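You operate a simulated robot arm through the tools that you are given. There is no shell and no other tool. Be economical: measure what you need, move in short steps, check, and stop when the job is done.

Carry out the task below with a simulated robot arm. There is one attempt and no reset: what you move stays moved.

TASK
Pile some things up. At the end: the brown grease brush stands on top of the green pad; the polish can (marked "FINE") from the top of the work bench is on the steel plate on the work bench, with the brown carton from there on top of it and the white filter on top of that; whatever was shut is shut again. Leave all else as you found it, and nothing knocked over.
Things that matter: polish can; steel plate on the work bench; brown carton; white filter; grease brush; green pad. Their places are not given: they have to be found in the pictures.

It is judged by the outcome, as a careful person would: the job done as asked, and still so three seconds after it is handed in. It fails if anything else is knocked over, pushed out of place, dropped, spilled or broken.

THE ROBOT
A 7-joint arm with a two-finger parallel gripper, fixed in place. Base frame: the origin is at the foot of the arm, x ahead of it, y to its left, z up; the work surface is at about z = 0. Readings come in m, degrees, newtons and seconds.
With the tool pointing down near the work surface it reaches from about 0.24 to 0.62 m from the base axis. Its first joint turns from -66.0 to 66.0 degrees. Payload 2.6 kg.
The tool frame sits at the grasp point between the pads (the TCP): z along the fingers, y along the line on which they close. The tips reach 0.03 m beyond it. Largest opening 0.094 m; finger width 0.028, thickness 0.01; the body of the gripper, 0.05 by 0.096 m, starts 0.055 m behind the TCP.
Orientation is told as [roll, pitch, yaw] about the base's x, y, z axes, in that order, counted from this pose: with the fingers straight down and closing along the base's y, the tool's x points along the base's -x, its y along +y and its z along -z.

THE INTERFACE
- The arm moves only by the tool send_rows. Its argument "moves" is a list of rows, each a list of 7 numbers: the gripper command, from -1 (fully open) to 1 (shut), values between in proportion, then the shift along the tool's x, y, z in units of 30 mm (1.0 is 30 mm), then the turn, a rotation vector about the tool's x, y, z in units of 4 degrees (1.0 is 4 degrees). In form: [[fingers, dx, dy, dz, wx, wy, wz], ...]. A call has 1 to 10 rows; each row shifts and turns the commanded pose from where the row before left it, along the tool's axes as they then stand. A call with a number of a shift or a turn outside -1 to 1 is refused whole. Rows are played at 5 a second. More than 0.05 m and 8.6 degrees between two rows, or a gripper value outside its range, and nothing of the call is played. A pose out of reach is approached as far as the arm can. The call stops where the force on the tool passes 40 N (or 10 N more than at its start, if that is more) or the arm is blocked; 0.2 s more then pass. Each finger travels about 0.072 m/s and halts on what it meets, pressing with about 33 N; the grip force reading is that of the motor and also rises with nothing between the fingers. The clock runs only during rows and for 0.2 s after the last one: add rows that do not move to give the fingers time. It gives the time, the measured TCP pose, the force on the tool (base axes), the opening and the grip force at its end, in the units of the frame above (readings bear some noise).
- Cameras (640 x 400 px; columns grow to the right, rows downward): "scene" is fixed at [0.033, 0.4341, 0.5549]; the picture's right is [-0.78, -0.62, 0.00], its down [-0.42, 0.52, -0.74] and it looks along [0.46, -0.58, -0.67] (base axes); focal length 214 px, centre (320, 200). "wrist" rides on the gripper at [-0.037, 0, -0.058] in the tool frame; the picture's right is [0.00, -1.00, 0.00], its down [0.97, 0.00, -0.24] and it looks along [0.24, 0.00, 0.97] (tool axes); focal length 218 px, centre (320, 200).
- snapshot(camera): a new picture of that camera. The clock stands still meanwhile.
- pixel_to_xyz(camera, pixels): for up to 12 pixels [column, row] of the newest picture of that camera ("zoom" is the newest enlarged one), the place [x, y, z] in the base frame of the surface seen there, good to about 0.002 m. The clock stands still meanwhile.
- inspect(camera, box): a new picture of the part [left, top, right, bottom] of that camera's present view, enlarged. The clock stands still meanwhile.
- close_job(): hands the job in; it is judged then, once.

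Keep the steps short. Do not move on a guess: measure, check each grasp and each placing, and mend mistakes. In all there are 80 turns and 34 pictures (those below and enlarged ones count). Leave the gripper open and the arm clear of the work at the hand-in unless told otherwise, and finish with a single line.

The tools are called after "Emit:" as a command line: name --pt "numbers of a row" for each row, then --argument value for the rest, lists and objects as JSON in quotes. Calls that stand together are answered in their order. send_rows: Moves the arm, as the interface text tells. Its arguments: {"type":"object","properties":{"moves":{"type":"array"}},"required":["moves"]} The other tools are called the same way: snapshot (camera) takes a picture; pixel_to_xyz (camera, pixels) gives the place of the surface under pixels of a picture; inspect (camera, box) takes an enlarged picture of a part of a camera's view; close_job () hands the job in.

At the start:

```text
t: 0.0
eef_pos: [0.2787, -0.1744, 0.3898]
tcp_rot: [0.0, 0.0, -0.1]
wrist_force: [0.6, -0.1, -0.4]
gripper_width: 0.0941
finger_force: 0.1
```

scene: 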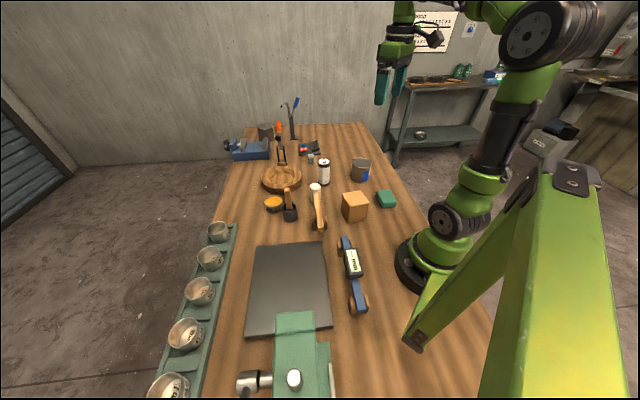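
wrist: 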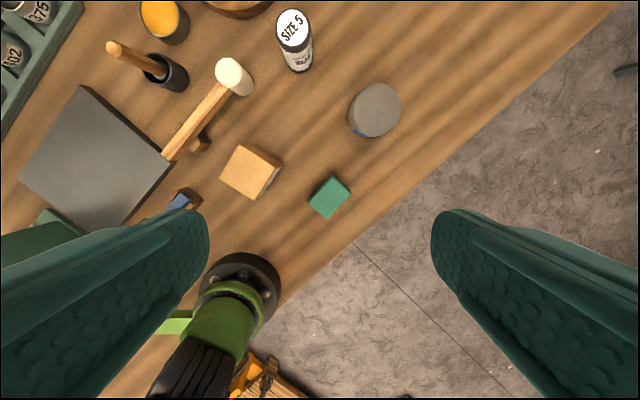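

I see the bench with a carton, a green pad, cans and a plate. I'll enlarge the crowded area to tell the objects apart.

Emit:
inspect --camera "scene" --box '[220, 80, 420, 240]'

Emit:
inspect --camera "scene" --box '[140, 210, 400, 400]'

Emit:
inspect --camera "wrist" --box '[0, 0, 420, 240]'

```text
2.50 times, centred on (320, 160) of scene
```

zoom: 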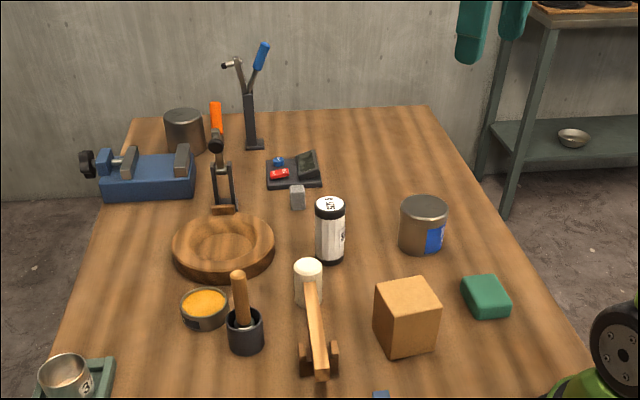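

```text
2.11 times, centred on (270, 305) of scene
```

zoom: 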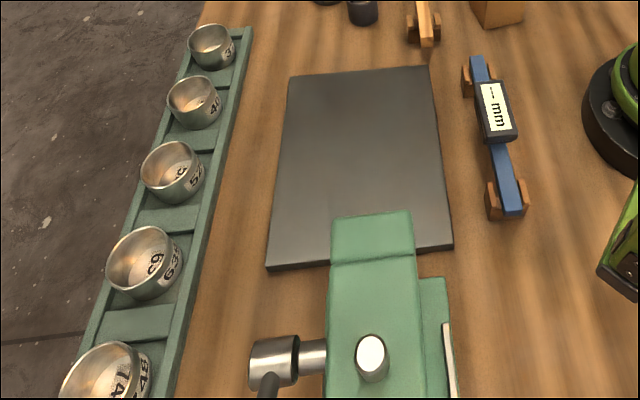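

```text
1.52 times, centred on (210, 120) of wrist
```

zoom: 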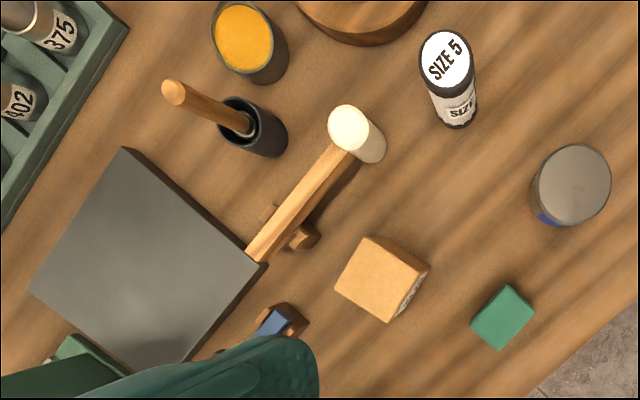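

Next, I'll measure the main items: pad, carton, tin, white cylinder, brush pot and plate corners. I'm reading these from the last zoom (wrist).

Emit:
pixel_to_xyz --camera "zoom" --pixels '[[503, 312], [375, 268], [577, 180], [447, 58], [174, 92], [265, 130], [243, 35], [352, 128], [123, 150], [265, 264], [30, 288], [185, 362]]'

Emit:
pixel_to_xyz --camera "scene" --pixels '[[361, 161], [360, 180], [324, 162], [324, 183], [290, 190], [291, 219], [354, 218], [386, 196], [293, 130], [280, 160], [282, 180], [295, 330]]'

```text
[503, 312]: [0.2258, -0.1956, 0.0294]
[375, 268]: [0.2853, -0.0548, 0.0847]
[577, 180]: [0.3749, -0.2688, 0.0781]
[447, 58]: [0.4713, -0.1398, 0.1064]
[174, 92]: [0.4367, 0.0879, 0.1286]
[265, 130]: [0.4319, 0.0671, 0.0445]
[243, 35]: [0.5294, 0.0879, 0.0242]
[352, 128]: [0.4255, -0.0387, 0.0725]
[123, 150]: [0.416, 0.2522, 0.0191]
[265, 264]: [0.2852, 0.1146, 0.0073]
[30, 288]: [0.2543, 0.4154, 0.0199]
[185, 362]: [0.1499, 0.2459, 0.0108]
```

```text
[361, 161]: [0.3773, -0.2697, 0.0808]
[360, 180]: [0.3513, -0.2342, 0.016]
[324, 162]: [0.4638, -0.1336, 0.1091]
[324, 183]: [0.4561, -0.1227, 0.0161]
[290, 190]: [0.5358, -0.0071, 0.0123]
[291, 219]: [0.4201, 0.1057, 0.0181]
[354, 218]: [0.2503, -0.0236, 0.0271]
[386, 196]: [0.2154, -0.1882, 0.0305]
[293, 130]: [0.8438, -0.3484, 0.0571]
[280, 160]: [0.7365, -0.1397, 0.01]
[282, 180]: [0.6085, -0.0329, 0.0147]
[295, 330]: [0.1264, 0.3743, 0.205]
```

The tin, carton, pad and white cylinder are located. The brush pot and tin labels aren't clear yet. I'll move the arm at height (z 0.39) over to y≈0.08 to look down at the brush and plate.

Emit:
send_rows --pt "-1 -0.2 0.94 0 0 0 0" --pt "-1 -0.2 0.94 0 0 0 0" --pt "-1 -0.2 0.94 0 0 0 0" --pt "-1 -0.2 0.94 0 0 0 0" --pt "-1 -0.2 0.94 0 0 0 0" --pt "-1 -0.2 0.94 0 0 0 0" --pt "-1 -0.2 0.94 0 0 0 0" --pt "-1 -0.2 0.94 0 0 0 0" --pt "-1 -0.2 0.94 0 0 0 0"

Emit:
snapshot --camera "wrist"

Emit:
inspect --camera "scene" --box '[255, 150, 345, 230]'

```text
t: 2.0
eef_pos: [0.3334, 0.0788, 0.3895]
tcp_rot: [0.0, 0.0, -0.1]
wrist_force: [0.0, -0.5, -0.3]
gripper_width: 0.0941
finger_force: 0.1
```

```text
28 pictures are left
```

wrist: 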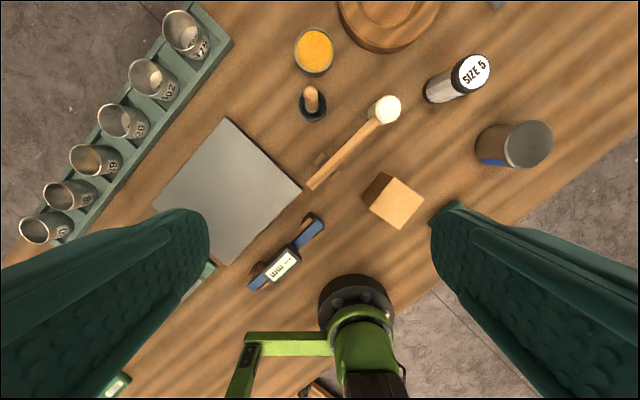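

```text
5.00 times, centred on (300, 190) of scene
```

zoom: 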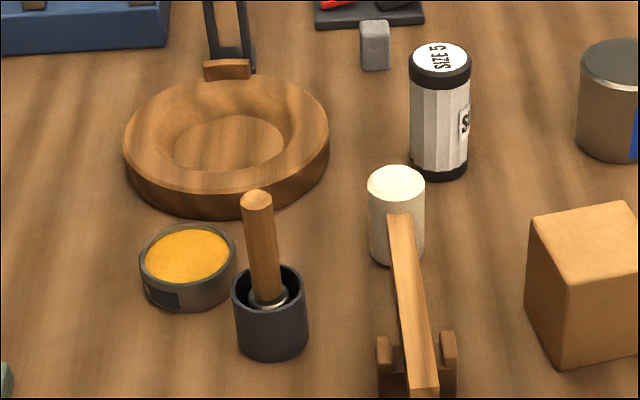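

The white pleated cylinder marked "SIZE 5" is the filter, and the brush stands loose in a black pot. Next I'll read the labels on the blue-labelled tin and the orange-filled tin to find "FINE".

Emit:
inspect --camera "scene" --box '[340, 150, 380, 190]'

Emit:
inspect --camera "wrist" --box '[280, 20, 350, 130]'

Emit:
inspect --camera "scene" --box '[370, 50, 570, 160]'

```text
10.00 times, centred on (360, 170) of scene
```

zoom: 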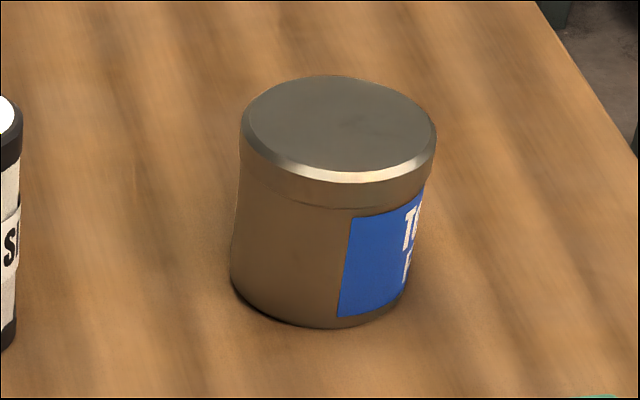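

```text
3.64 times, centred on (315, 75) of wrist
```

zoom: 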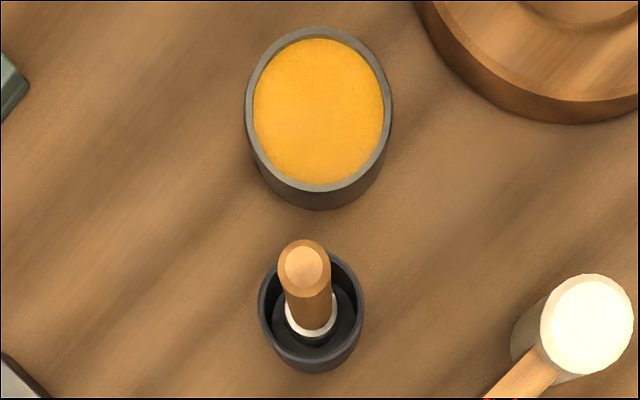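

```text
3.20 times, centred on (470, 105) of scene
```

zoom: 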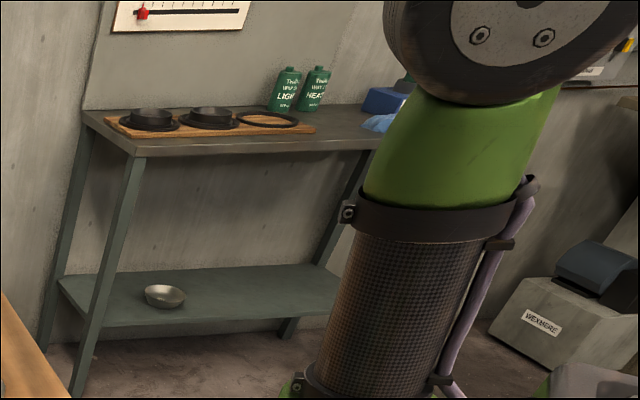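

The tin's blue label starts "TO… / F…", which isn't proof. The orange tin also has a dark label. I'll tilt the tool about 48° forward to read both labels with the wrist camera.

Emit:
send_rows --pt "-1 0 0 0 0 -1 0" --pt "-1 0 0 0 0 -1 0" --pt "-1 0 0 0 0 -1 0" --pt "-1 0 0 0 0 -1 0" --pt "-1 0 0 0 0 -1 0" --pt "-1 0 0 0 0 -1 0" --pt "-1 0 0 0 0 -1 0" --pt "-1 0 0 0 0 -1 0" --pt "-1 0 0 0 0 -1 0" --pt "-1 0 0 0 0 -1 0"

Emit:
send_rows --pt "-1 0 0 0.5 0 -1 0" --pt "-1 0 0 0.5 0 -1 0" --pt "-1 0 0 0.5 0 -1 0"

Emit:
snapshot --camera "wrist"

```text
t: 4.2
eef_pos: [0.3342, 0.0798, 0.3891]
tcp_rot: [-0.1, -40.1, 0.0]
wrist_force: [0.1, 0.2, -0.2]
gripper_width: 0.0936
finger_force: 0.0
```

```text
t: 5.0
eef_pos: [0.3646, 0.0786, 0.3573]
tcp_rot: [0.1, -52.1, 0.1]
wrist_force: [-0.1, -1.1, 0.6]
gripper_width: 0.0939
finger_force: 0.0
```

```text
23 pictures are left
```

wrist: 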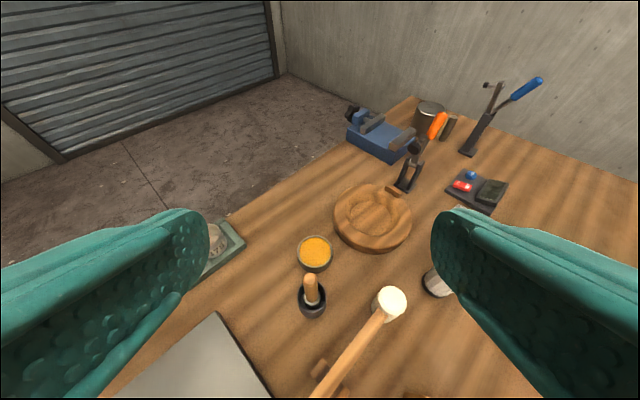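

No label shows on the orange tin from here. I'll swing the same tilted view over to the blue-labelled tin near (0.375, -0.27).

Emit:
send_rows --pt "-1 0.25 -1 -0.34 0 0 0" --pt "-1 0.25 -1 -0.34 0 0 0" --pt "-1 0.25 -1 -0.34 0 0 0" --pt "-1 0.25 -1 -0.34 0 0 0" --pt "-1 0.25 -1 -0.34 0 0 0" --pt "-1 0.25 -1 -0.34 0 0 0" --pt "-1 0.25 -1 -0.34 0 0 0" --pt "-1 0.25 -1 -0.34 0 0 0" --pt "-1 0.25 -1 -0.34 0 0 0" --pt "-1 0.25 -1 -0.34 0 0 0"

Emit:
snapshot --camera "wrist"

```text
t: 7.2
eef_pos: [0.2378, -0.2208, 0.3602]
tcp_rot: [-0.1, -52.0, 0.1]
wrist_force: [-0.1, -0.5, -1.0]
gripper_width: 0.0939
finger_force: 0.1
```

```text
22 pictures are left
```

wrist: 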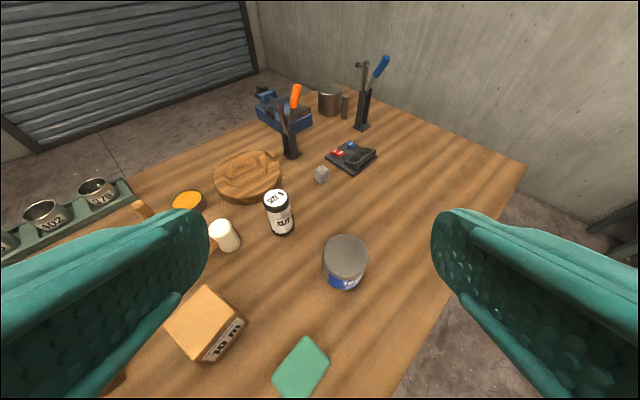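

Emit:
inspect --camera "wrist" --box '[310, 225, 380, 300]'

```text
5.33 times, centred on (345, 262) of wrist
```

zoom: 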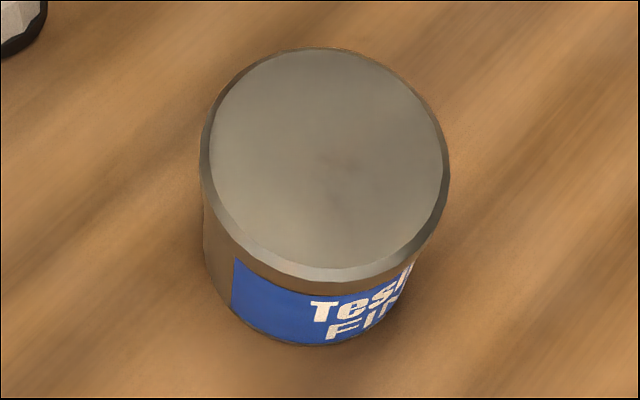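

"FINE" is confirmed. I'll measure the edges of the can, carton, filter and pad.

Emit:
pixel_to_xyz --camera "zoom" --pixels '[[215, 165], [440, 165], [328, 55], [335, 265], [300, 330], [328, 160]]'

Emit:
pixel_to_xyz --camera "wrist" --pixels '[[207, 287], [241, 319], [202, 359], [166, 322], [208, 319], [276, 200], [305, 338], [329, 355], [302, 393], [273, 378], [266, 198], [287, 199]]'

```text
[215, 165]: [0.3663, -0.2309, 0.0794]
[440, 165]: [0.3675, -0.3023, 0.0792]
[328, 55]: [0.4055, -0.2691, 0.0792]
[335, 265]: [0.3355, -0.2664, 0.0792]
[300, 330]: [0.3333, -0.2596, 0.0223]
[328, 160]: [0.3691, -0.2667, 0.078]
```

```text
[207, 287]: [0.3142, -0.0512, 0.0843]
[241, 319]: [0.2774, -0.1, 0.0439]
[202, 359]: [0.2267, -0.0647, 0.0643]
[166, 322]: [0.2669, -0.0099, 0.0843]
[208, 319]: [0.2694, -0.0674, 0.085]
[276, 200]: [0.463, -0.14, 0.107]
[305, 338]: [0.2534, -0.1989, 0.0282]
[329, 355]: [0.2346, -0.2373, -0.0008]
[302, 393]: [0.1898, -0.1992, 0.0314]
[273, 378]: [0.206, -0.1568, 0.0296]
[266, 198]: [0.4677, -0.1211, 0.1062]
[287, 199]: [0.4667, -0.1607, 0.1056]
```

Measured so far:
- **Can:** centre ≈(0.370, -0.267), diameter ~0.073, top 0.079.
- **Filter:** diameter ~0.042, top 0.106.
- **Carton:** top at 0.085.

I'll bring the tool upright and move above the can.

Emit:
send_rows --pt "-1 0 0 0 0 1 0" --pt "-1 0 0 0 0 1 0" --pt "-1 0 0 0 0 1 0" --pt "-1 0 0 0 0 1 0" --pt "-1 0 0 0 0 1 0" --pt "-1 0 0 0 0 1 0" --pt "-1 0 0 0 0 1 0" --pt "-1 0 0 0 0 1 0" --pt "-1 0 0 0 0 1 0" --pt "-1 0 0 0 0 1 0"

Emit:
send_rows --pt "-1 0 0 0 0 1 0" --pt "-1 0 0 0 0 1 0" --pt "-1 0 0 0 0 1 0" --pt "-1 -0.88 -0.31 0 0 0 0" --pt "-1 -0.88 -0.31 0 0 0 0" --pt "-1 -0.88 -0.31 0 0 0 0" --pt "-1 -0.88 -0.31 0 0 0 0" --pt "-1 -0.88 -0.31 0 0 0 0" --pt "-1 0 0 0 0 0 0"

Emit:
snapshot --camera "scene"

```text
t: 9.4
eef_pos: [0.2374, -0.2223, 0.3614]
tcp_rot: [0.0, -11.9, 0.2]
wrist_force: [-0.7, 0.4, -0.5]
gripper_width: 0.0941
finger_force: 0.1
```

```text
t: 11.4
eef_pos: [0.3696, -0.2671, 0.3602]
tcp_rot: [0.0, 0.0, 0.0]
wrist_force: [-0.2, -0.2, 0.8]
gripper_width: 0.0938
finger_force: 0.1
```

```text
20 pictures are left
```

scene: 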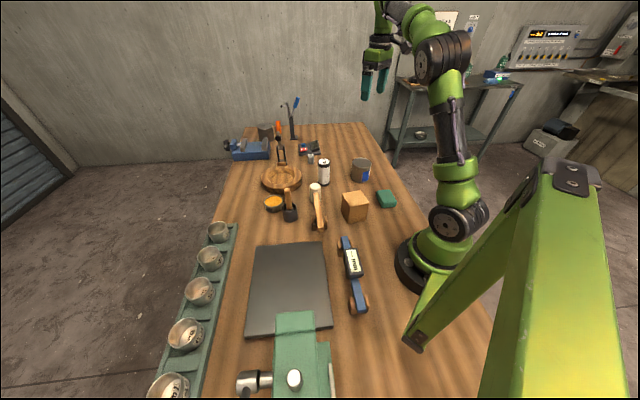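

I'm centred over the can. I'll descend straight down, and meanwhile measure the plate corners and the green machine from the scene picture.

Emit:
pixel_to_xyz --camera "scene" --pixels '[[257, 247], [322, 243], [330, 324], [249, 331], [290, 280], [276, 314], [314, 313], [318, 330], [305, 255], [348, 243], [300, 360], [245, 380]]'

Emit:
send_rows --pt "-1 0 0 1 0 0 0" --pt "-1 0 0 1 0 0 0" --pt "-1 0 0 1 0 0 0" --pt "-1 0 0 1 0 0 0" --pt "-1 0 0 1 0 0 0" --pt "-1 0 0 1 0 0 0" --pt "-1 0 0 1 0 0 0" --pt "-1 0 0 1 0 0 0" --pt "-1 0 0 0.8 0 0 0"

```text
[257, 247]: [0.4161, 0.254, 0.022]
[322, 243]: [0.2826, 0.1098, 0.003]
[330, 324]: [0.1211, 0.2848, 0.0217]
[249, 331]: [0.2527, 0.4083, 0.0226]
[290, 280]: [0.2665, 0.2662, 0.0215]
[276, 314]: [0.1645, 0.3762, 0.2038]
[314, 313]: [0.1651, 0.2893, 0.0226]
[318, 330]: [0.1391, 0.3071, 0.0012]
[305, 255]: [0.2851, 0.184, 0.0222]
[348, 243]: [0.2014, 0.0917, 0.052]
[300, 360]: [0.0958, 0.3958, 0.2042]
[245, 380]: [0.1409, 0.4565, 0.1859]
```

```text
t: 13.4
eef_pos: [0.3699, -0.2678, 0.0951]
tcp_rot: [0.0, -0.1, 0.0]
wrist_force: [0.5, -0.8, -0.1]
gripper_width: 0.094
finger_force: 0.0
```

The plate top is at z≈0.022, and I'll stack around (0.31, 0.22), well away from the machine. At z 0.095 the fingers still straddle the can. I'll descend the last 0.05 m.

Emit:
send_rows --pt "-1 0 0 0.6 0 0 0" --pt "-1 0 0 0.6 0 0 0" --pt "-1 0 0 0.47 0 0 0" --pt "-1 0 0 0 0 0 0"

Emit:
send_rows --pt "0 0 0 0 0 0 0" --pt "0.2 0 0 0 0 0 0" --pt "0.3 0 0 0 0 0 0" --pt "0.3 0 0 0 0 0 0"

```text
t: 14.4
eef_pos: [0.3705, -0.2676, 0.0466]
tcp_rot: [0.1, 0.0, 0.0]
wrist_force: [-0.4, -0.2, 0.6]
gripper_width: 0.0937
finger_force: 0.0
```

```text
t: 15.4
eef_pos: [0.3698, -0.2678, 0.0465]
tcp_rot: [0.1, 0.0, 0.0]
wrist_force: [-0.6, 0.7, -0.1]
gripper_width: 0.0807
finger_force: 32.9
```

The fingers stopped at 0.081 with 33 N, so the can is held. I'll lift it to about z 0.2.

Emit:
send_rows --pt "0.6 0 0 -0.3 0 0 0" --pt "0.6 0 0 -1 0 0 0" --pt "0.6 0 0 -1 0 0 0" --pt "0.6 0 0 -1 0 0 0" --pt "0.6 0 0 -1 0 0 0" --pt "0.6 0 0 -1 0 0 0" --pt "0.6 0 0 -1 0 0 0" --pt "0.6 0 0 0 0 0 0"

Emit:
snapshot --camera "wrist"

```text
t: 17.2
eef_pos: [0.371, -0.267, 0.2358]
tcp_rot: [0.0, 0.1, 0.1]
wrist_force: [-0.1, 0.5, -2.3]
gripper_width: 0.0814
finger_force: 33.2
```

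```text
19 pictures are left
```

wrist: 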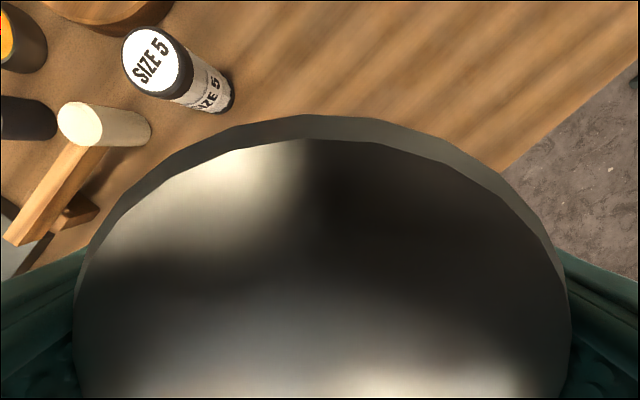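

The can is held level, with its bottom at ≈0.19 m and clear of everything. I'll carry it to (0.31, 0.22).

Emit:
send_rows --pt "0.6 0.12 0.9 0 0 0 0" --pt "0.6 0.12 0.9 0 0 0 0" --pt "0.6 0.12 0.9 0 0 0 0" --pt "0.6 0.12 0.9 0 0 0 0" --pt "0.6 0.12 0.9 0 0 0 0" --pt "0.6 0.12 0.9 0 0 0 0" --pt "0.6 0.12 0.9 0 0 0 0" --pt "0.6 0.12 0.9 0 0 0 0" --pt "0.6 0.12 0.9 0 0 0 0"

Emit:
send_rows --pt "0.6 0.12 0.9 0 0 0 0" --pt "0.6 0.12 0.9 0 0 0 0" --pt "0.6 0.12 0.9 0 0 0 0" --pt "0.6 0.12 0.9 0 0 0 0" --pt "0.6 0.12 0.9 0 0 0 0" --pt "0.6 0.12 0.9 0 0 0 0" --pt "0.6 0.12 0.9 0 0 0 0" --pt "0.6 0.12 0.9 0 0 0 0" --pt "0.6 0.12 0.9 0 0 0 0" --pt "0.6 0 0 0 0 0 0"

Emit:
snapshot --camera "scene"

```text
t: 19.2
eef_pos: [0.3367, -0.0256, 0.2336]
tcp_rot: [0.0, 0.1, -0.1]
wrist_force: [0.8, 0.2, -2.5]
gripper_width: 0.0808
finger_force: 33.2
```

```text
t: 21.4
eef_pos: [0.3049, 0.2197, 0.2367]
tcp_rot: [0.0, 0.0, 0.0]
wrist_force: [-0.7, 0.7, -2.8]
gripper_width: 0.081
finger_force: 32.8
```

```text
18 pictures are left
```

scene: 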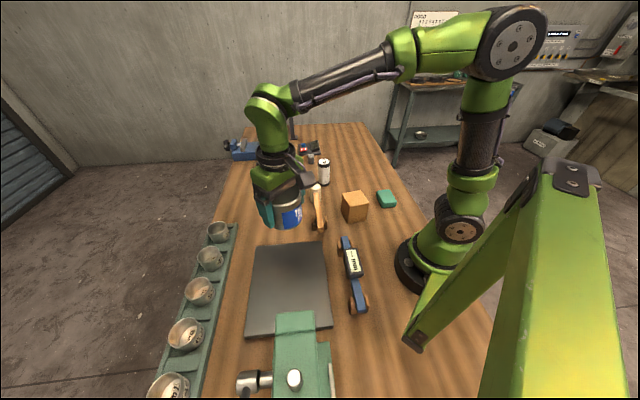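

The can is above the plate, and contact should come at TCP z≈0.068. I'll descend to 0.085, then go slowly.

Emit:
send_rows --pt "0.6 0 0 1 0 0 0" --pt "0.6 0 0 1 0 0 0" --pt "0.6 0 0 1 0 0 0" --pt "0.6 0 0 1 0 0 0" --pt "0.6 0 0 0.8 0 0 0" --pt "0.6 0 0 0.3 0 0 0" --pt "0.6 0 0 0 0 0 0"

Emit:
send_rows --pt "0.6 0 0 0.15 0 0 0" --pt "0.6 0 0 0.1 0 0 0" --pt "0.6 0 0 0 0 0 0"

```text
t: 23.0
eef_pos: [0.3052, 0.2183, 0.0824]
tcp_rot: [0.0, -0.1, 0.0]
wrist_force: [0.2, 0.0, -2.0]
gripper_width: 0.0808
finger_force: 33.6
```

```text
t: 23.8
eef_pos: [0.306, 0.2175, 0.0748]
tcp_rot: [-0.1, -0.1, 0.0]
wrist_force: [0.5, 0.5, -3.4]
gripper_width: 0.0807
finger_force: 32.9
```

Emit:
send_rows --pt "0.6 0 0 0.1 0 0 0" --pt "0.6 0 0 0.05 0 0 0" --pt "0.6 0 0 0 0 0 0"

Emit:
send_rows --pt "0.6 0 0 0.05 0 0 0" --pt "0.6 0 0 0 0 0 0"

```text
t: 24.6
eef_pos: [0.3052, 0.219, 0.0714]
tcp_rot: [0.0, -0.1, 0.0]
wrist_force: [0.2, 0.2, -3.1]
gripper_width: 0.0808
finger_force: 32.7
```

```text
t: 25.2
eef_pos: [0.3052, 0.2177, 0.07]
tcp_rot: [0.0, 0.1, 0.1]
wrist_force: [-0.1, 0.4, -2.0]
gripper_width: 0.0806
finger_force: 33.6
```

There's no contact yet at 0.070. I'll lower in millimetre steps until the plate takes the can's weight.

Emit:
send_rows --pt "0.6 0 0 0.04 0 0 0" --pt "0.6 0 0 0 0 0 0"

Emit:
send_rows --pt "0.6 0 0 0.04 0 0 0" --pt "0.6 0 0 0 0 0 0"

Emit:
inspect --camera "scene" --box '[230, 170, 340, 280]'

```text
t: 25.8
eef_pos: [0.3059, 0.2181, 0.0683]
tcp_rot: [0.0, -0.1, 0.0]
wrist_force: [-0.5, -0.5, -2.9]
gripper_width: 0.0806
finger_force: 32.7
```

```text
t: 26.4
eef_pos: [0.305, 0.2179, 0.0655]
tcp_rot: [0.0, 0.0, 0.1]
wrist_force: [-0.4, -0.6, -2.2]
gripper_width: 0.0809
finger_force: 33.2
```

```text
3.64 times, centred on (285, 225) of scene
```

zoom: 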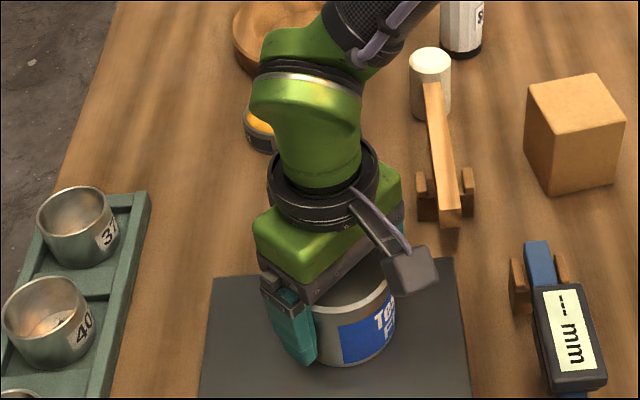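

It's very close but not loaded yet. I'll keep lowering in small steps.

Emit:
send_rows --pt "0.6 0 0 0.05 0 0 0" --pt "0.6 0 0 0 0 0 0"

Emit:
send_rows --pt "0.6 0 0 0.05 0 0 0" --pt "0.6 0 0 0 0 0 0"

```text
t: 27.0
eef_pos: [0.306, 0.2187, 0.0656]
tcp_rot: [0.2, -0.1, 0.0]
wrist_force: [-6.1, -7.3, 23.8]
gripper_width: 0.0806
finger_force: 32.9
```

```text
t: 27.6
eef_pos: [0.3063, 0.2186, 0.0638]
tcp_rot: [0.1, -0.2, 0.0]
wrist_force: [0.5, -7.5, 27.0]
gripper_width: 0.0808
finger_force: 32.9
```

Contact: +24 N at z 0.0655. I'll ease back 2 mm to relieve the push, open fully, then go up.

Emit:
send_rows --pt "0.6 0 0 -0.07 0 0 0" --pt "-0.8 0 0 0 0 0 0" --pt "-1 0 0 0 0 0 0" --pt "-1 0 0 0 0 0 0"

Emit:
send_rows --pt "-1 0 0 -0.4 0 0 0" --pt "-1 0 0 -1 0 0 0" --pt "-1 0 0 -1 0 0 0" --pt "-1 0 0 -1 0 0 0" --pt "-1 0 0 -1 0 0 0" --pt "-1 0 0 -1 0 0 0" --pt "-1 0 0 -1 0 0 0" --pt "-1 0 0 -1 0 0 0" --pt "-1 0 0 -1 0 0 0"

Emit:
snapshot --camera "wrist"

```text
t: 28.6
eef_pos: [0.3053, 0.2187, 0.0646]
tcp_rot: [0.0, 0.0, 0.0]
wrist_force: [0.5, -0.4, -0.1]
gripper_width: 0.0939
finger_force: 0.0
```

```text
t: 30.6
eef_pos: [0.3047, 0.218, 0.3168]
tcp_rot: [0.0, 0.0, 0.0]
wrist_force: [0.6, 0.4, 0.2]
gripper_width: 0.0937
finger_force: 0.1
```

```text
16 pictures are left
```

wrist: 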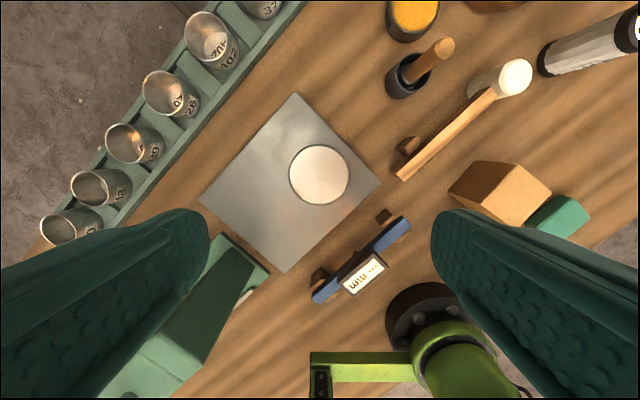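

The can stands on the plate. I'll measure its top and move over towards the carton for a straight-down view.

Emit:
pixel_to_xyz --camera "wrist" --pixels '[[292, 173], [345, 173], [318, 147], [318, 201], [319, 174]]'

Emit:
send_rows --pt "-1 0.15 -0.94 0 0 0 0" --pt "-1 0.15 -0.94 0 0 0 0" --pt "-1 0.15 -0.94 0 0 0 0" --pt "-1 0.15 -0.94 0 0 0 0" --pt "-1 0.15 -0.94 0 0 0 0" --pt "-1 0.15 -0.94 0 0 0 0" --pt "-1 0.15 -0.94 0 0 0 0" --pt "-1 0.15 -0.94 0 0 0 0" --pt "-1 0.15 -0.94 0 0 0 0" --pt "-1 0.15 -0.94 0 0 0 0"

Emit:
snapshot --camera "wrist"

```text
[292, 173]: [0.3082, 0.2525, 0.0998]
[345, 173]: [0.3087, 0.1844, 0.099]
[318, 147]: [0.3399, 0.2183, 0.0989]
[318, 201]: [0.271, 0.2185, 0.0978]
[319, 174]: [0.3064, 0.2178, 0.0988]
```

```text
t: 32.8
eef_pos: [0.2588, -0.0641, 0.3176]
tcp_rot: [0.0, 0.0, 0.1]
wrist_force: [1.0, -0.2, 0.2]
gripper_width: 0.0939
finger_force: 0.0
```

```text
15 pictures are left
```

wrist: 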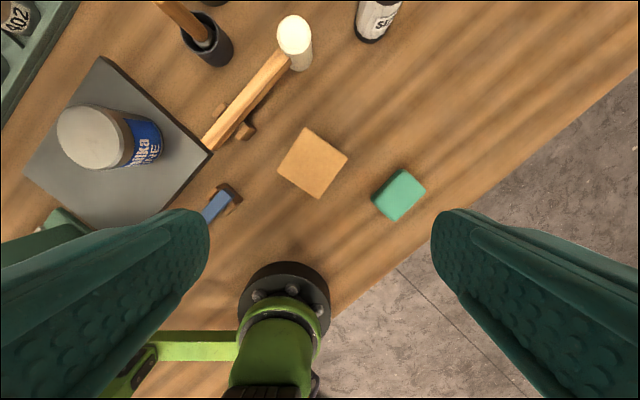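

Can top centre ≈(0.306, 0.218), z 0.099. Next I'll measure the carton's and pad's corners.

Emit:
pixel_to_xyz --camera "wrist" --pixels '[[306, 130], [344, 157], [318, 194], [280, 170], [312, 162], [402, 173], [423, 188], [397, 218], [375, 198], [399, 194], [265, 88]]'

```text
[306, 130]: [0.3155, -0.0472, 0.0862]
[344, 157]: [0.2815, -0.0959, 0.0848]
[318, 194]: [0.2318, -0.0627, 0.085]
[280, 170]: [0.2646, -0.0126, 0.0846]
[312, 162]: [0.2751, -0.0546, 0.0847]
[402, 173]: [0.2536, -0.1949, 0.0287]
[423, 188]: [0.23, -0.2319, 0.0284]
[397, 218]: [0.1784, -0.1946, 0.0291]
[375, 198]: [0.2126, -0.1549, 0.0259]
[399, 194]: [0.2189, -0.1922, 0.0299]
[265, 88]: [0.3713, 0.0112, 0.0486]
```

The carton is centred at (0.273, -0.055), ~0.060 square, turned about 34.5°. I'll centre over it, then turn +34.5° about tool z.

Emit:
send_rows --pt "-1 -0.48 0.32 0 0 0 0" --pt "-1 0 0 0 0 0 1" --pt "-1 0 0 0 0 0 1" --pt "-1 0 0 0 0 0 1" --pt "-1 0 0 0 0 0 1" --pt "-1 0 0 0 0 0 1" --pt "-1 0 0 0 0 0 1" --pt "-1 0 0 0 0 0 1" --pt "-1 0 0 0 0 0 1" --pt "-1 0 0 0 0 0 0.63"

Emit:
send_rows --pt "-1 0 0 1 0 0 0" --pt "-1 0 0 1 0 0 0" --pt "-1 0 0 1 0 0 0" --pt "-1 0 0 1 0 0 0" --pt "-1 0 0 1 0 0 0" --pt "-1 0 0 0.8 0 0 0" --pt "-1 0 0 0 0 0 0"

Emit:
snapshot --camera "wrist"

```text
t: 35.0
eef_pos: [0.2754, -0.055, 0.3181]
tcp_rot: [0.1, 0.0, -34.7]
wrist_force: [0.1, -0.5, 0.8]
gripper_width: 0.0942
finger_force: 0.0
```

```text
t: 36.6
eef_pos: [0.2744, -0.0553, 0.1435]
tcp_rot: [0.0, 0.0, -34.5]
wrist_force: [-0.4, -0.2, 0.7]
gripper_width: 0.0937
finger_force: 0.0
```

```text
14 pictures are left
```

wrist: 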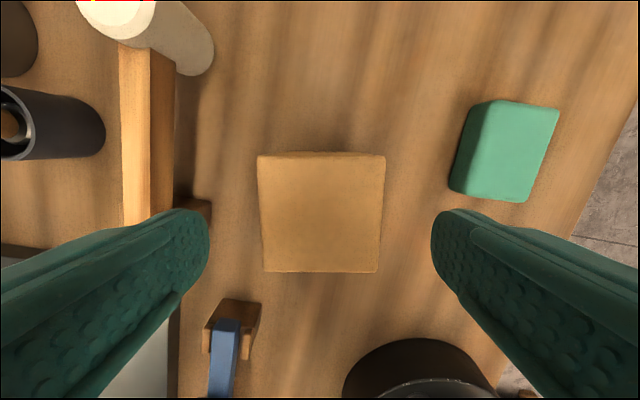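

The carton is square between the fingers and the neighbours are clear of the fingertip path. I'll descend to z 0.047 and grip.

Emit:
send_rows --pt "-1 0 0 1 0 0 0" --pt "-1 0 0 1 0 0 0" --pt "-1 0 0 0.7 0 0 0" --pt "-1 0 0 0.5 0 0 0" --pt "-1 0 0 0 0 0 0"

Emit:
send_rows --pt "0 0 0 0 0 0 0" --pt "0.3 0 0 0 0 0 0" --pt "0.6 0 0 0 0 0 0" --pt "0.6 0 0 0 0 0 0"

Emit:
send_rows --pt "0.6 0 0 -0.3 0 0 0" --pt "0.6 0 0 -1 0 0 0" --pt "0.6 0 0 -1 0 0 0" --pt "0.6 0 0 -1 0 0 0" --pt "0.6 0 0 -1 0 0 0" --pt "0.6 0 0 -1 0 0 0" --pt "0.6 0 0 -1 0 0 0" --pt "0.6 0 0 -1 0 0 0" --pt "0.6 0 0 0 0 0 0"

```text
t: 37.8
eef_pos: [0.2737, -0.0546, 0.0481]
tcp_rot: [0.0, 0.0, -34.5]
wrist_force: [-0.6, -0.7, -0.9]
gripper_width: 0.0942
finger_force: 0.0
```

```text
t: 38.8
eef_pos: [0.2744, -0.0545, 0.0474]
tcp_rot: [0.1, 0.0, -34.6]
wrist_force: [-0.3, -0.2, 0.4]
gripper_width: 0.0738
finger_force: 32.8
```

```text
t: 40.8
eef_pos: [0.2755, -0.0555, 0.2672]
tcp_rot: [0.1, 0.1, -34.5]
wrist_force: [0.3, -0.7, -1.3]
gripper_width: 0.0742
finger_force: 33.5
```

The carton is held (0.074 m, 33 N). I'll carry it to above the can at (0.306, 0.218).

Emit:
send_rows --pt "0.6 0.43 0.81 0 0 0 0" --pt "0.6 0.43 0.81 0 0 0 0" --pt "0.6 0.43 0.81 0 0 0 0" --pt "0.6 0.43 0.81 0 0 0 0" --pt "0.6 0.43 0.81 0 0 0 0" --pt "0.6 0.43 0.81 0 0 0 0" --pt "0.6 0.43 0.81 0 0 0 0" --pt "0.6 0.43 0.81 0 0 0 0" --pt "0.6 0.43 0.81 0 0 0 0" --pt "0.6 0.43 0.81 0 0 0 0"

Emit:
send_rows --pt "0.6 0 0 1 0 0 0" --pt "0.6 0 0 1 0 0 0" --pt "0.6 0 0 0.8 0 0 0" --pt "0.6 0 0 0 0 0 0"

Emit:
inspect --camera "scene" --box '[220, 130, 360, 290]'

```text
t: 43.0
eef_pos: [0.3057, 0.2199, 0.268]
tcp_rot: [0.0, 0.0, -34.5]
wrist_force: [0.3, 0.3, -2.1]
gripper_width: 0.074
finger_force: 32.6
```

```text
t: 44.0
eef_pos: [0.3062, 0.2181, 0.1823]
tcp_rot: [0.0, -0.1, -34.4]
wrist_force: [-0.9, -0.1, -2.2]
gripper_width: 0.0741
finger_force: 33.4
```

```text
2.50 times, centred on (290, 210) of scene
```

zoom: 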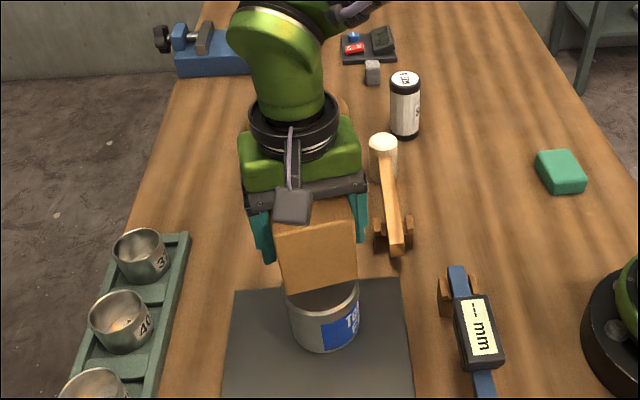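

The carton is directly over the can, with contact expected at z≈0.147. I'll go to 0.151, then in fine steps.

Emit:
send_rows --pt "0.6 0 0 0.5 0 0 0" --pt "0.6 0 0 0.4 0 0 0" --pt "0.6 0 0 0.1 0 0 0" --pt "0.6 0 0 0 0 0 0"

Emit:
send_rows --pt "0.6 0 0 0.06 0 0 0" --pt "0.6 0 0 0 0 0 0"

Emit:
send_rows --pt "0.6 0 0 0.06 0 0 0" --pt "0.6 0 0 0 0 0 0"

```text
t: 45.0
eef_pos: [0.3061, 0.2186, 0.1512]
tcp_rot: [-0.1, -0.1, -34.5]
wrist_force: [-1.1, 1.2, -1.3]
gripper_width: 0.074
finger_force: 33.2
```

```text
t: 45.6
eef_pos: [0.3063, 0.2193, 0.1507]
tcp_rot: [0.0, 0.1, -34.6]
wrist_force: [-0.6, -0.2, -1.9]
gripper_width: 0.0741
finger_force: 32.7
```

```text
t: 46.2
eef_pos: [0.3063, 0.218, 0.1494]
tcp_rot: [0.0, 0.0, -34.5]
wrist_force: [0.8, 0.1, -1.9]
gripper_width: 0.0739
finger_force: 33.2
```

Emit:
send_rows --pt "0.6 0 0 0.06 0 0 0" --pt "0.6 0 0 0 0 0 0"

Emit:
send_rows --pt "0.6 0 0 0.05 0 0 0" --pt "0.6 0 0 0 0 0 0"

```text
t: 46.8
eef_pos: [0.3051, 0.2182, 0.1471]
tcp_rot: [0.0, 0.0, -34.5]
wrist_force: [-0.3, -0.5, -1.5]
gripper_width: 0.0739
finger_force: 33.0
```

```text
t: 47.4
eef_pos: [0.3053, 0.2187, 0.1462]
tcp_rot: [0.0, 0.0, -34.5]
wrist_force: [-2.4, -3.1, 9.1]
gripper_width: 0.074
finger_force: 33.1
```

Contact: +9 N at z 0.146. I'll release and rise straight up.

Emit:
send_rows --pt "0 0 0 0 0 0 0" --pt "-0.9 0 0 0 0 0 0" --pt "-1 0 0 0 0 0 0" --pt "-1 0 0 0 0 0 0"

Emit:
send_rows --pt "-1 0 0 -0.4 0 0 0" --pt "-1 0 0 -1 0 0 0" --pt "-1 0 0 -1 0 0 0" --pt "-1 0 0 -1 0 0 0" --pt "-1 0 0 -1 0 0 0" --pt "-1 0 0 -1 0 0 0" --pt "-1 0 0 -1 0 0 0" --pt "-1 0 0 0 0 0 0"

Emit:
snapshot --camera "wrist"

```text
t: 48.4
eef_pos: [0.3065, 0.2187, 0.1466]
tcp_rot: [0.0, 0.0, -34.4]
wrist_force: [-0.3, -0.4, 0.2]
gripper_width: 0.0939
finger_force: 0.1
```

```text
t: 50.2
eef_pos: [0.3052, 0.2197, 0.339]
tcp_rot: [0.0, 0.0, -34.5]
wrist_force: [-0.7, -0.5, 0.2]
gripper_width: 0.0941
finger_force: 0.0
```

```text
12 pictures are left
```

wrist: 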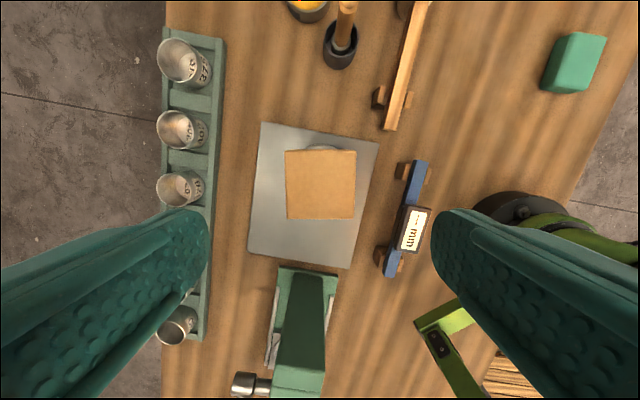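

The carton sits squarely on the can. I'll measure its top and travel at height to above the filter near (0.466, -0.141).

Emit:
pixel_to_xyz --camera "wrist" --pixels '[[288, 153], [353, 153], [353, 216], [288, 216], [320, 185]]'

Emit:
send_rows --pt "-1 -0.8 -0.49 0 0 0 0" --pt "-1 -0.8 -0.49 0 0 0 0" --pt "-1 -0.8 -0.49 0 0 0 0" --pt "-1 -0.8 -0.49 0 0 0 0" --pt "-1 -0.8 -0.49 0 0 0 0" --pt "-1 -0.8 -0.49 0 0 0 0" --pt "-1 -0.8 -0.49 0 0 0 0"

Emit:
send_rows --pt "-1 -0.8 -0.49 0 0 0 0" --pt "-1 -0.8 -0.49 0 0 0 0" --pt "-1 -0.8 -0.49 0 0 0 0" --pt "-1 -0.8 -0.49 0 0 0 0" --pt "-1 -0.8 -0.49 0 0 0 0" --pt "-1 -0.8 -0.49 0 0 0 0" --pt "-1 -0.8 -0.49 0 0 0 0" --pt "-1 0 0 0 0 0 0"

Emit:
snapshot --camera "wrist"

```text
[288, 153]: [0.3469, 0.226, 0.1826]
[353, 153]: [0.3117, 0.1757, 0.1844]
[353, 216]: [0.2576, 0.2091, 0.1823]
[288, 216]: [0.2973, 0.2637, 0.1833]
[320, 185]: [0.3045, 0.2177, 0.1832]
```

```text
t: 51.8
eef_pos: [0.3863, 0.0377, 0.338]
tcp_rot: [0.0, -0.1, -34.5]
wrist_force: [-1.3, -0.3, 0.9]
gripper_width: 0.0941
finger_force: 0.2
```

```text
t: 53.6
eef_pos: [0.4671, -0.1411, 0.3381]
tcp_rot: [0.1, 0.0, -34.5]
wrist_force: [-0.1, 0.9, -0.4]
gripper_width: 0.0941
finger_force: 0.1
```

```text
11 pictures are left
```

wrist: 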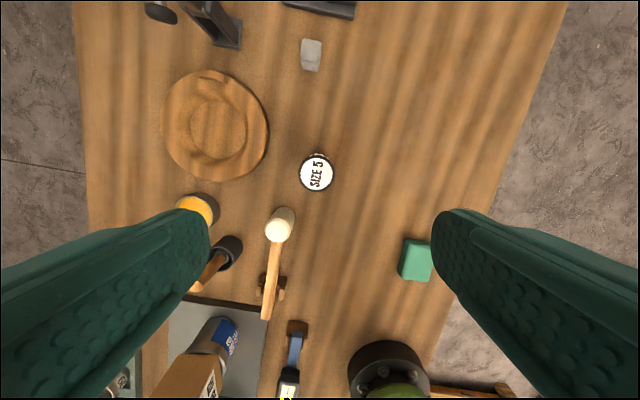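

Carton top centre is (0.304, 0.219), z 0.183. Next: the filter's top edges.

Emit:
pixel_to_xyz --camera "wrist" --pixels '[[301, 174], [332, 174], [316, 158], [316, 189], [316, 174]]'

```text
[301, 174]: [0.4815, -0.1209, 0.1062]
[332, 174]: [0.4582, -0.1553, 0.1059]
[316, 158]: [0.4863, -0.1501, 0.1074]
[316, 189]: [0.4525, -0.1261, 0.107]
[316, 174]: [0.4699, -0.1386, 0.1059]
```

Filter centre is (0.470, -0.138), top 0.106. The palm must stay above that, so I'll grip at z≈0.068. I'll shift 4 mm and descend.

Emit:
send_rows --pt "-1 0 0.13 0 0 0 0" --pt "-1 0 0 1 0 0 0" --pt "-1 0 0 1 0 0 0" --pt "-1 0 0 1 0 0 0" --pt "-1 0 0 1 0 0 0" --pt "-1 0 0 1 0 0 0" --pt "-1 0 0 1 0 0 0" --pt "-1 0 0 0 0 0 0"

Emit:
send_rows --pt "-1 0 0 1 0 0 0" --pt "-1 0 0 1 0 0 0" --pt "-1 0 0 0.5 0 0 0" --pt "-1 0 0 0.5 0 0 0" --pt "-1 0 0 0 0 0 0"

Emit:
send_rows --pt "0 0 0 0 0 0 0" --pt "0.3 0 0 0 0 0 0" --pt "0.6 0 0 0 0 0 0" --pt "0.7 0 0 0 0 0 0" --pt "0.7 0 0 0 0 0 0"

```text
t: 55.4
eef_pos: [0.4685, -0.1391, 0.1589]
tcp_rot: [0.1, 0.0, -34.5]
wrist_force: [0.1, -0.2, 0.4]
gripper_width: 0.0939
finger_force: 0.0
```

```text
t: 56.6
eef_pos: [0.4683, -0.1377, 0.0685]
tcp_rot: [0.1, 0.0, -34.6]
wrist_force: [0.2, 0.8, -0.1]
gripper_width: 0.0941
finger_force: 0.0
```

```text
t: 57.8
eef_pos: [0.4691, -0.1374, 0.0672]
tcp_rot: [0.0, 0.0, -34.4]
wrist_force: [-0.2, 0.3, 0.8]
gripper_width: 0.0495
finger_force: 32.4
```

The filter is gripped (0.0495 m, 33 N). I'll lift to about z 0.33.

Emit:
send_rows --pt "0.7 0 0 -0.3 0 0 0" --pt "0.7 0 0 -1 0 0 0" --pt "0.7 0 0 -1 0 0 0" --pt "0.7 0 0 -1 0 0 0" --pt "0.7 0 0 -1 0 0 0" --pt "0.7 0 0 -1 0 0 0" --pt "0.7 0 0 -1 0 0 0" --pt "0.7 0 0 -1 0 0 0" --pt "0.7 0 0 -1 0 0 0" --pt "0.7 0 0 -0.5 0 0 0"

Emit:
send_rows --pt "0.7 0.8 0.49 0 0 0 0" --pt "0.7 0.8 0.49 0 0 0 0" --pt "0.7 0.8 0.49 0 0 0 0" --pt "0.7 0.8 0.49 0 0 0 0" --pt "0.7 0.8 0.49 0 0 0 0" --pt "0.7 0.8 0.49 0 0 0 0" --pt "0.7 0.8 0.49 0 0 0 0" --pt "0.7 0 0 0 0 0 0"

```text
t: 60.0
eef_pos: [0.4685, -0.1377, 0.3311]
tcp_rot: [0.1, 0.0, -34.4]
wrist_force: [0.0, 0.1, -1.2]
gripper_width: 0.0495
finger_force: 33.3
```

```text
t: 61.8
eef_pos: [0.3876, 0.0422, 0.3324]
tcp_rot: [0.0, 0.1, -34.5]
wrist_force: [-0.3, -0.7, -1.8]
gripper_width: 0.0494
finger_force: 33.3
```

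The filter is still held. I'll finish the carry to (0.304, 0.219).

Emit:
send_rows --pt "0.7 0.803 0.467 0 0 0 0" --pt "0.7 0.803 0.467 0 0 0 0" --pt "0.7 0.803 0.467 0 0 0 0" --pt "0.7 0.803 0.467 0 0 0 0" --pt "0.7 0.803 0.467 0 0 0 0" --pt "0.7 0.803 0.467 0 0 0 0" --pt "0.7 0.803 0.467 0 0 0 0" --pt "0.7 0 0 0 0 0 0"

Emit:
send_rows --pt "0.7 0 0 1 0 0 0" --pt "0.7 0 0 0.8 0 0 0" --pt "0.7 0 0 0.5 0 0 0" --pt "0.7 0 0 0 0 0 0"

Emit:
inspect --camera "scene" --box '[200, 120, 360, 290]'

```text
t: 63.6
eef_pos: [0.3041, 0.2202, 0.3316]
tcp_rot: [0.0, 0.0, -34.6]
wrist_force: [-0.1, -1.0, -0.7]
gripper_width: 0.0496
finger_force: 32.7
```

```text
t: 64.6
eef_pos: [0.305, 0.2181, 0.2634]
tcp_rot: [0.0, 0.0, -34.6]
wrist_force: [-0.9, -0.3, -1.4]
gripper_width: 0.0494
finger_force: 32.9
```

```text
2.35 times, centred on (280, 205) of scene
```

zoom: 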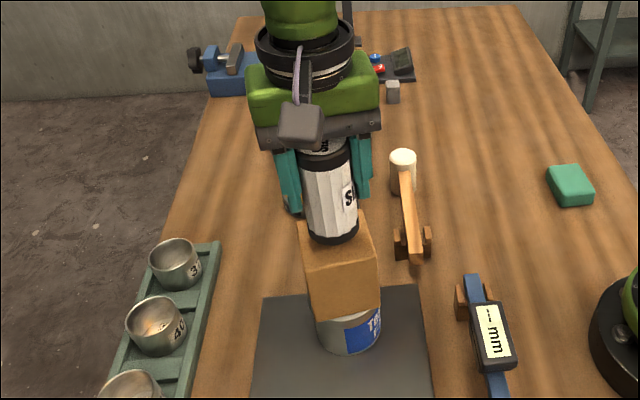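

The filter is centred over the carton, with contact expected at z≈0.25. I'll lower to 0.254, then finely.

Emit:
send_rows --pt "0.7 0 0 0.2 0 0 0" --pt "0.7 0 0 0.1 0 0 0" --pt "0.7 0 0 0 0 0 0"

Emit:
send_rows --pt "0.7 0 0 0.06 0 0 0" --pt "0.7 0 0 0 0 0 0"

Emit:
send_rows --pt "0.7 0 0 0.05 0 0 0" --pt "0.7 0 0 0 0 0 0"

```text
t: 65.4
eef_pos: [0.304, 0.2189, 0.2547]
tcp_rot: [0.1, 0.0, -34.5]
wrist_force: [-0.7, -1.1, -2.2]
gripper_width: 0.0496
finger_force: 33.2
```

```text
t: 66.0
eef_pos: [0.3055, 0.2183, 0.2523]
tcp_rot: [0.0, 0.0, -34.5]
wrist_force: [0.1, -0.2, -1.3]
gripper_width: 0.0494
finger_force: 33.3
```

```text
t: 66.6
eef_pos: [0.3036, 0.2192, 0.2517]
tcp_rot: [0.1, -0.1, -34.6]
wrist_force: [-1.3, -2.2, 12.3]
gripper_width: 0.0493
finger_force: 32.9
```

Contact: +12 N. I'll release and rise.

Emit:
send_rows --pt "0.3 0 0 0 0 0 0" --pt "-0.5 0 0 0 0 0 0" --pt "-1 0 0 0 0 0 0" --pt "-1 0 0 0 0 0 0"

Emit:
send_rows --pt "-1 0 0 -0.4 0 0 0" --pt "-1 0 0 -1 0 0 0" --pt "-1 0 0 -1 0 0 0" --pt "-1 0 0 -1 0 0 0" --pt "-1 0 0 -1 0 0 0" --pt "-1 0 0 0 0 0 0"

Emit:
snapshot --camera "wrist"

```text
t: 67.6
eef_pos: [0.3043, 0.2179, 0.2501]
tcp_rot: [0.0, -0.1, -34.5]
wrist_force: [-1.0, -0.5, 0.3]
gripper_width: 0.0941
finger_force: 0.1
```

```text
t: 69.0
eef_pos: [0.3046, 0.2198, 0.383]
tcp_rot: [0.0, 0.0, -34.6]
wrist_force: [1.0, 0.3, 0.6]
gripper_width: 0.0939
finger_force: 0.1
```

```text
9 pictures are left
```

wrist: 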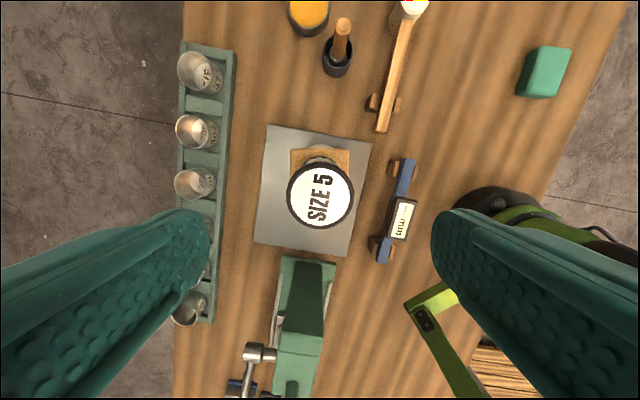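

The stack stands. I'll move at this height to above the brush near (0.435, 0.075) and look straight down.

Emit:
send_rows --pt "-1 -0.9 -0.22 0 0 0 0" --pt "-1 -0.9 -0.22 0 0 0 0" --pt "-1 -0.9 -0.22 0 0 0 0" --pt "-1 -0.9 -0.22 0 0 0 0" --pt "-1 -0.9 -0.22 0 0 0 0" --pt "-1 -0.9 -0.22 0 0 0 0" --pt "-1 -0.9 -0.22 0 0 0 0" --pt "-1 0 0 1 0 0 0" --pt "-1 0 0 1 0 0 0" --pt "-1 0 0 0 0 0 0"

Emit:
snapshot --camera "wrist"

```text
t: 71.2
eef_pos: [0.4352, 0.0737, 0.3238]
tcp_rot: [0.0, 0.1, -34.5]
wrist_force: [-0.7, 0.2, 0.1]
gripper_width: 0.0941
finger_force: 0.0
```

```text
8 pictures are left
```

wrist: 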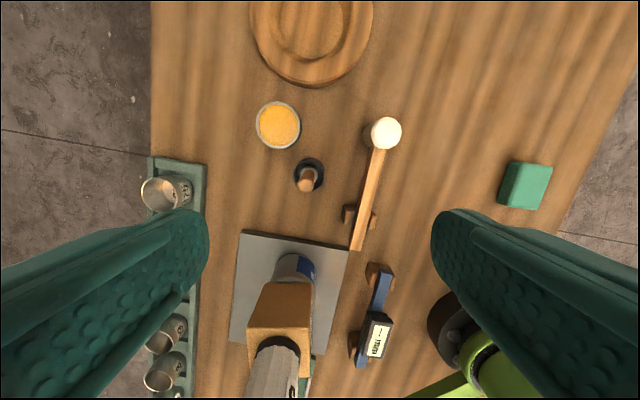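

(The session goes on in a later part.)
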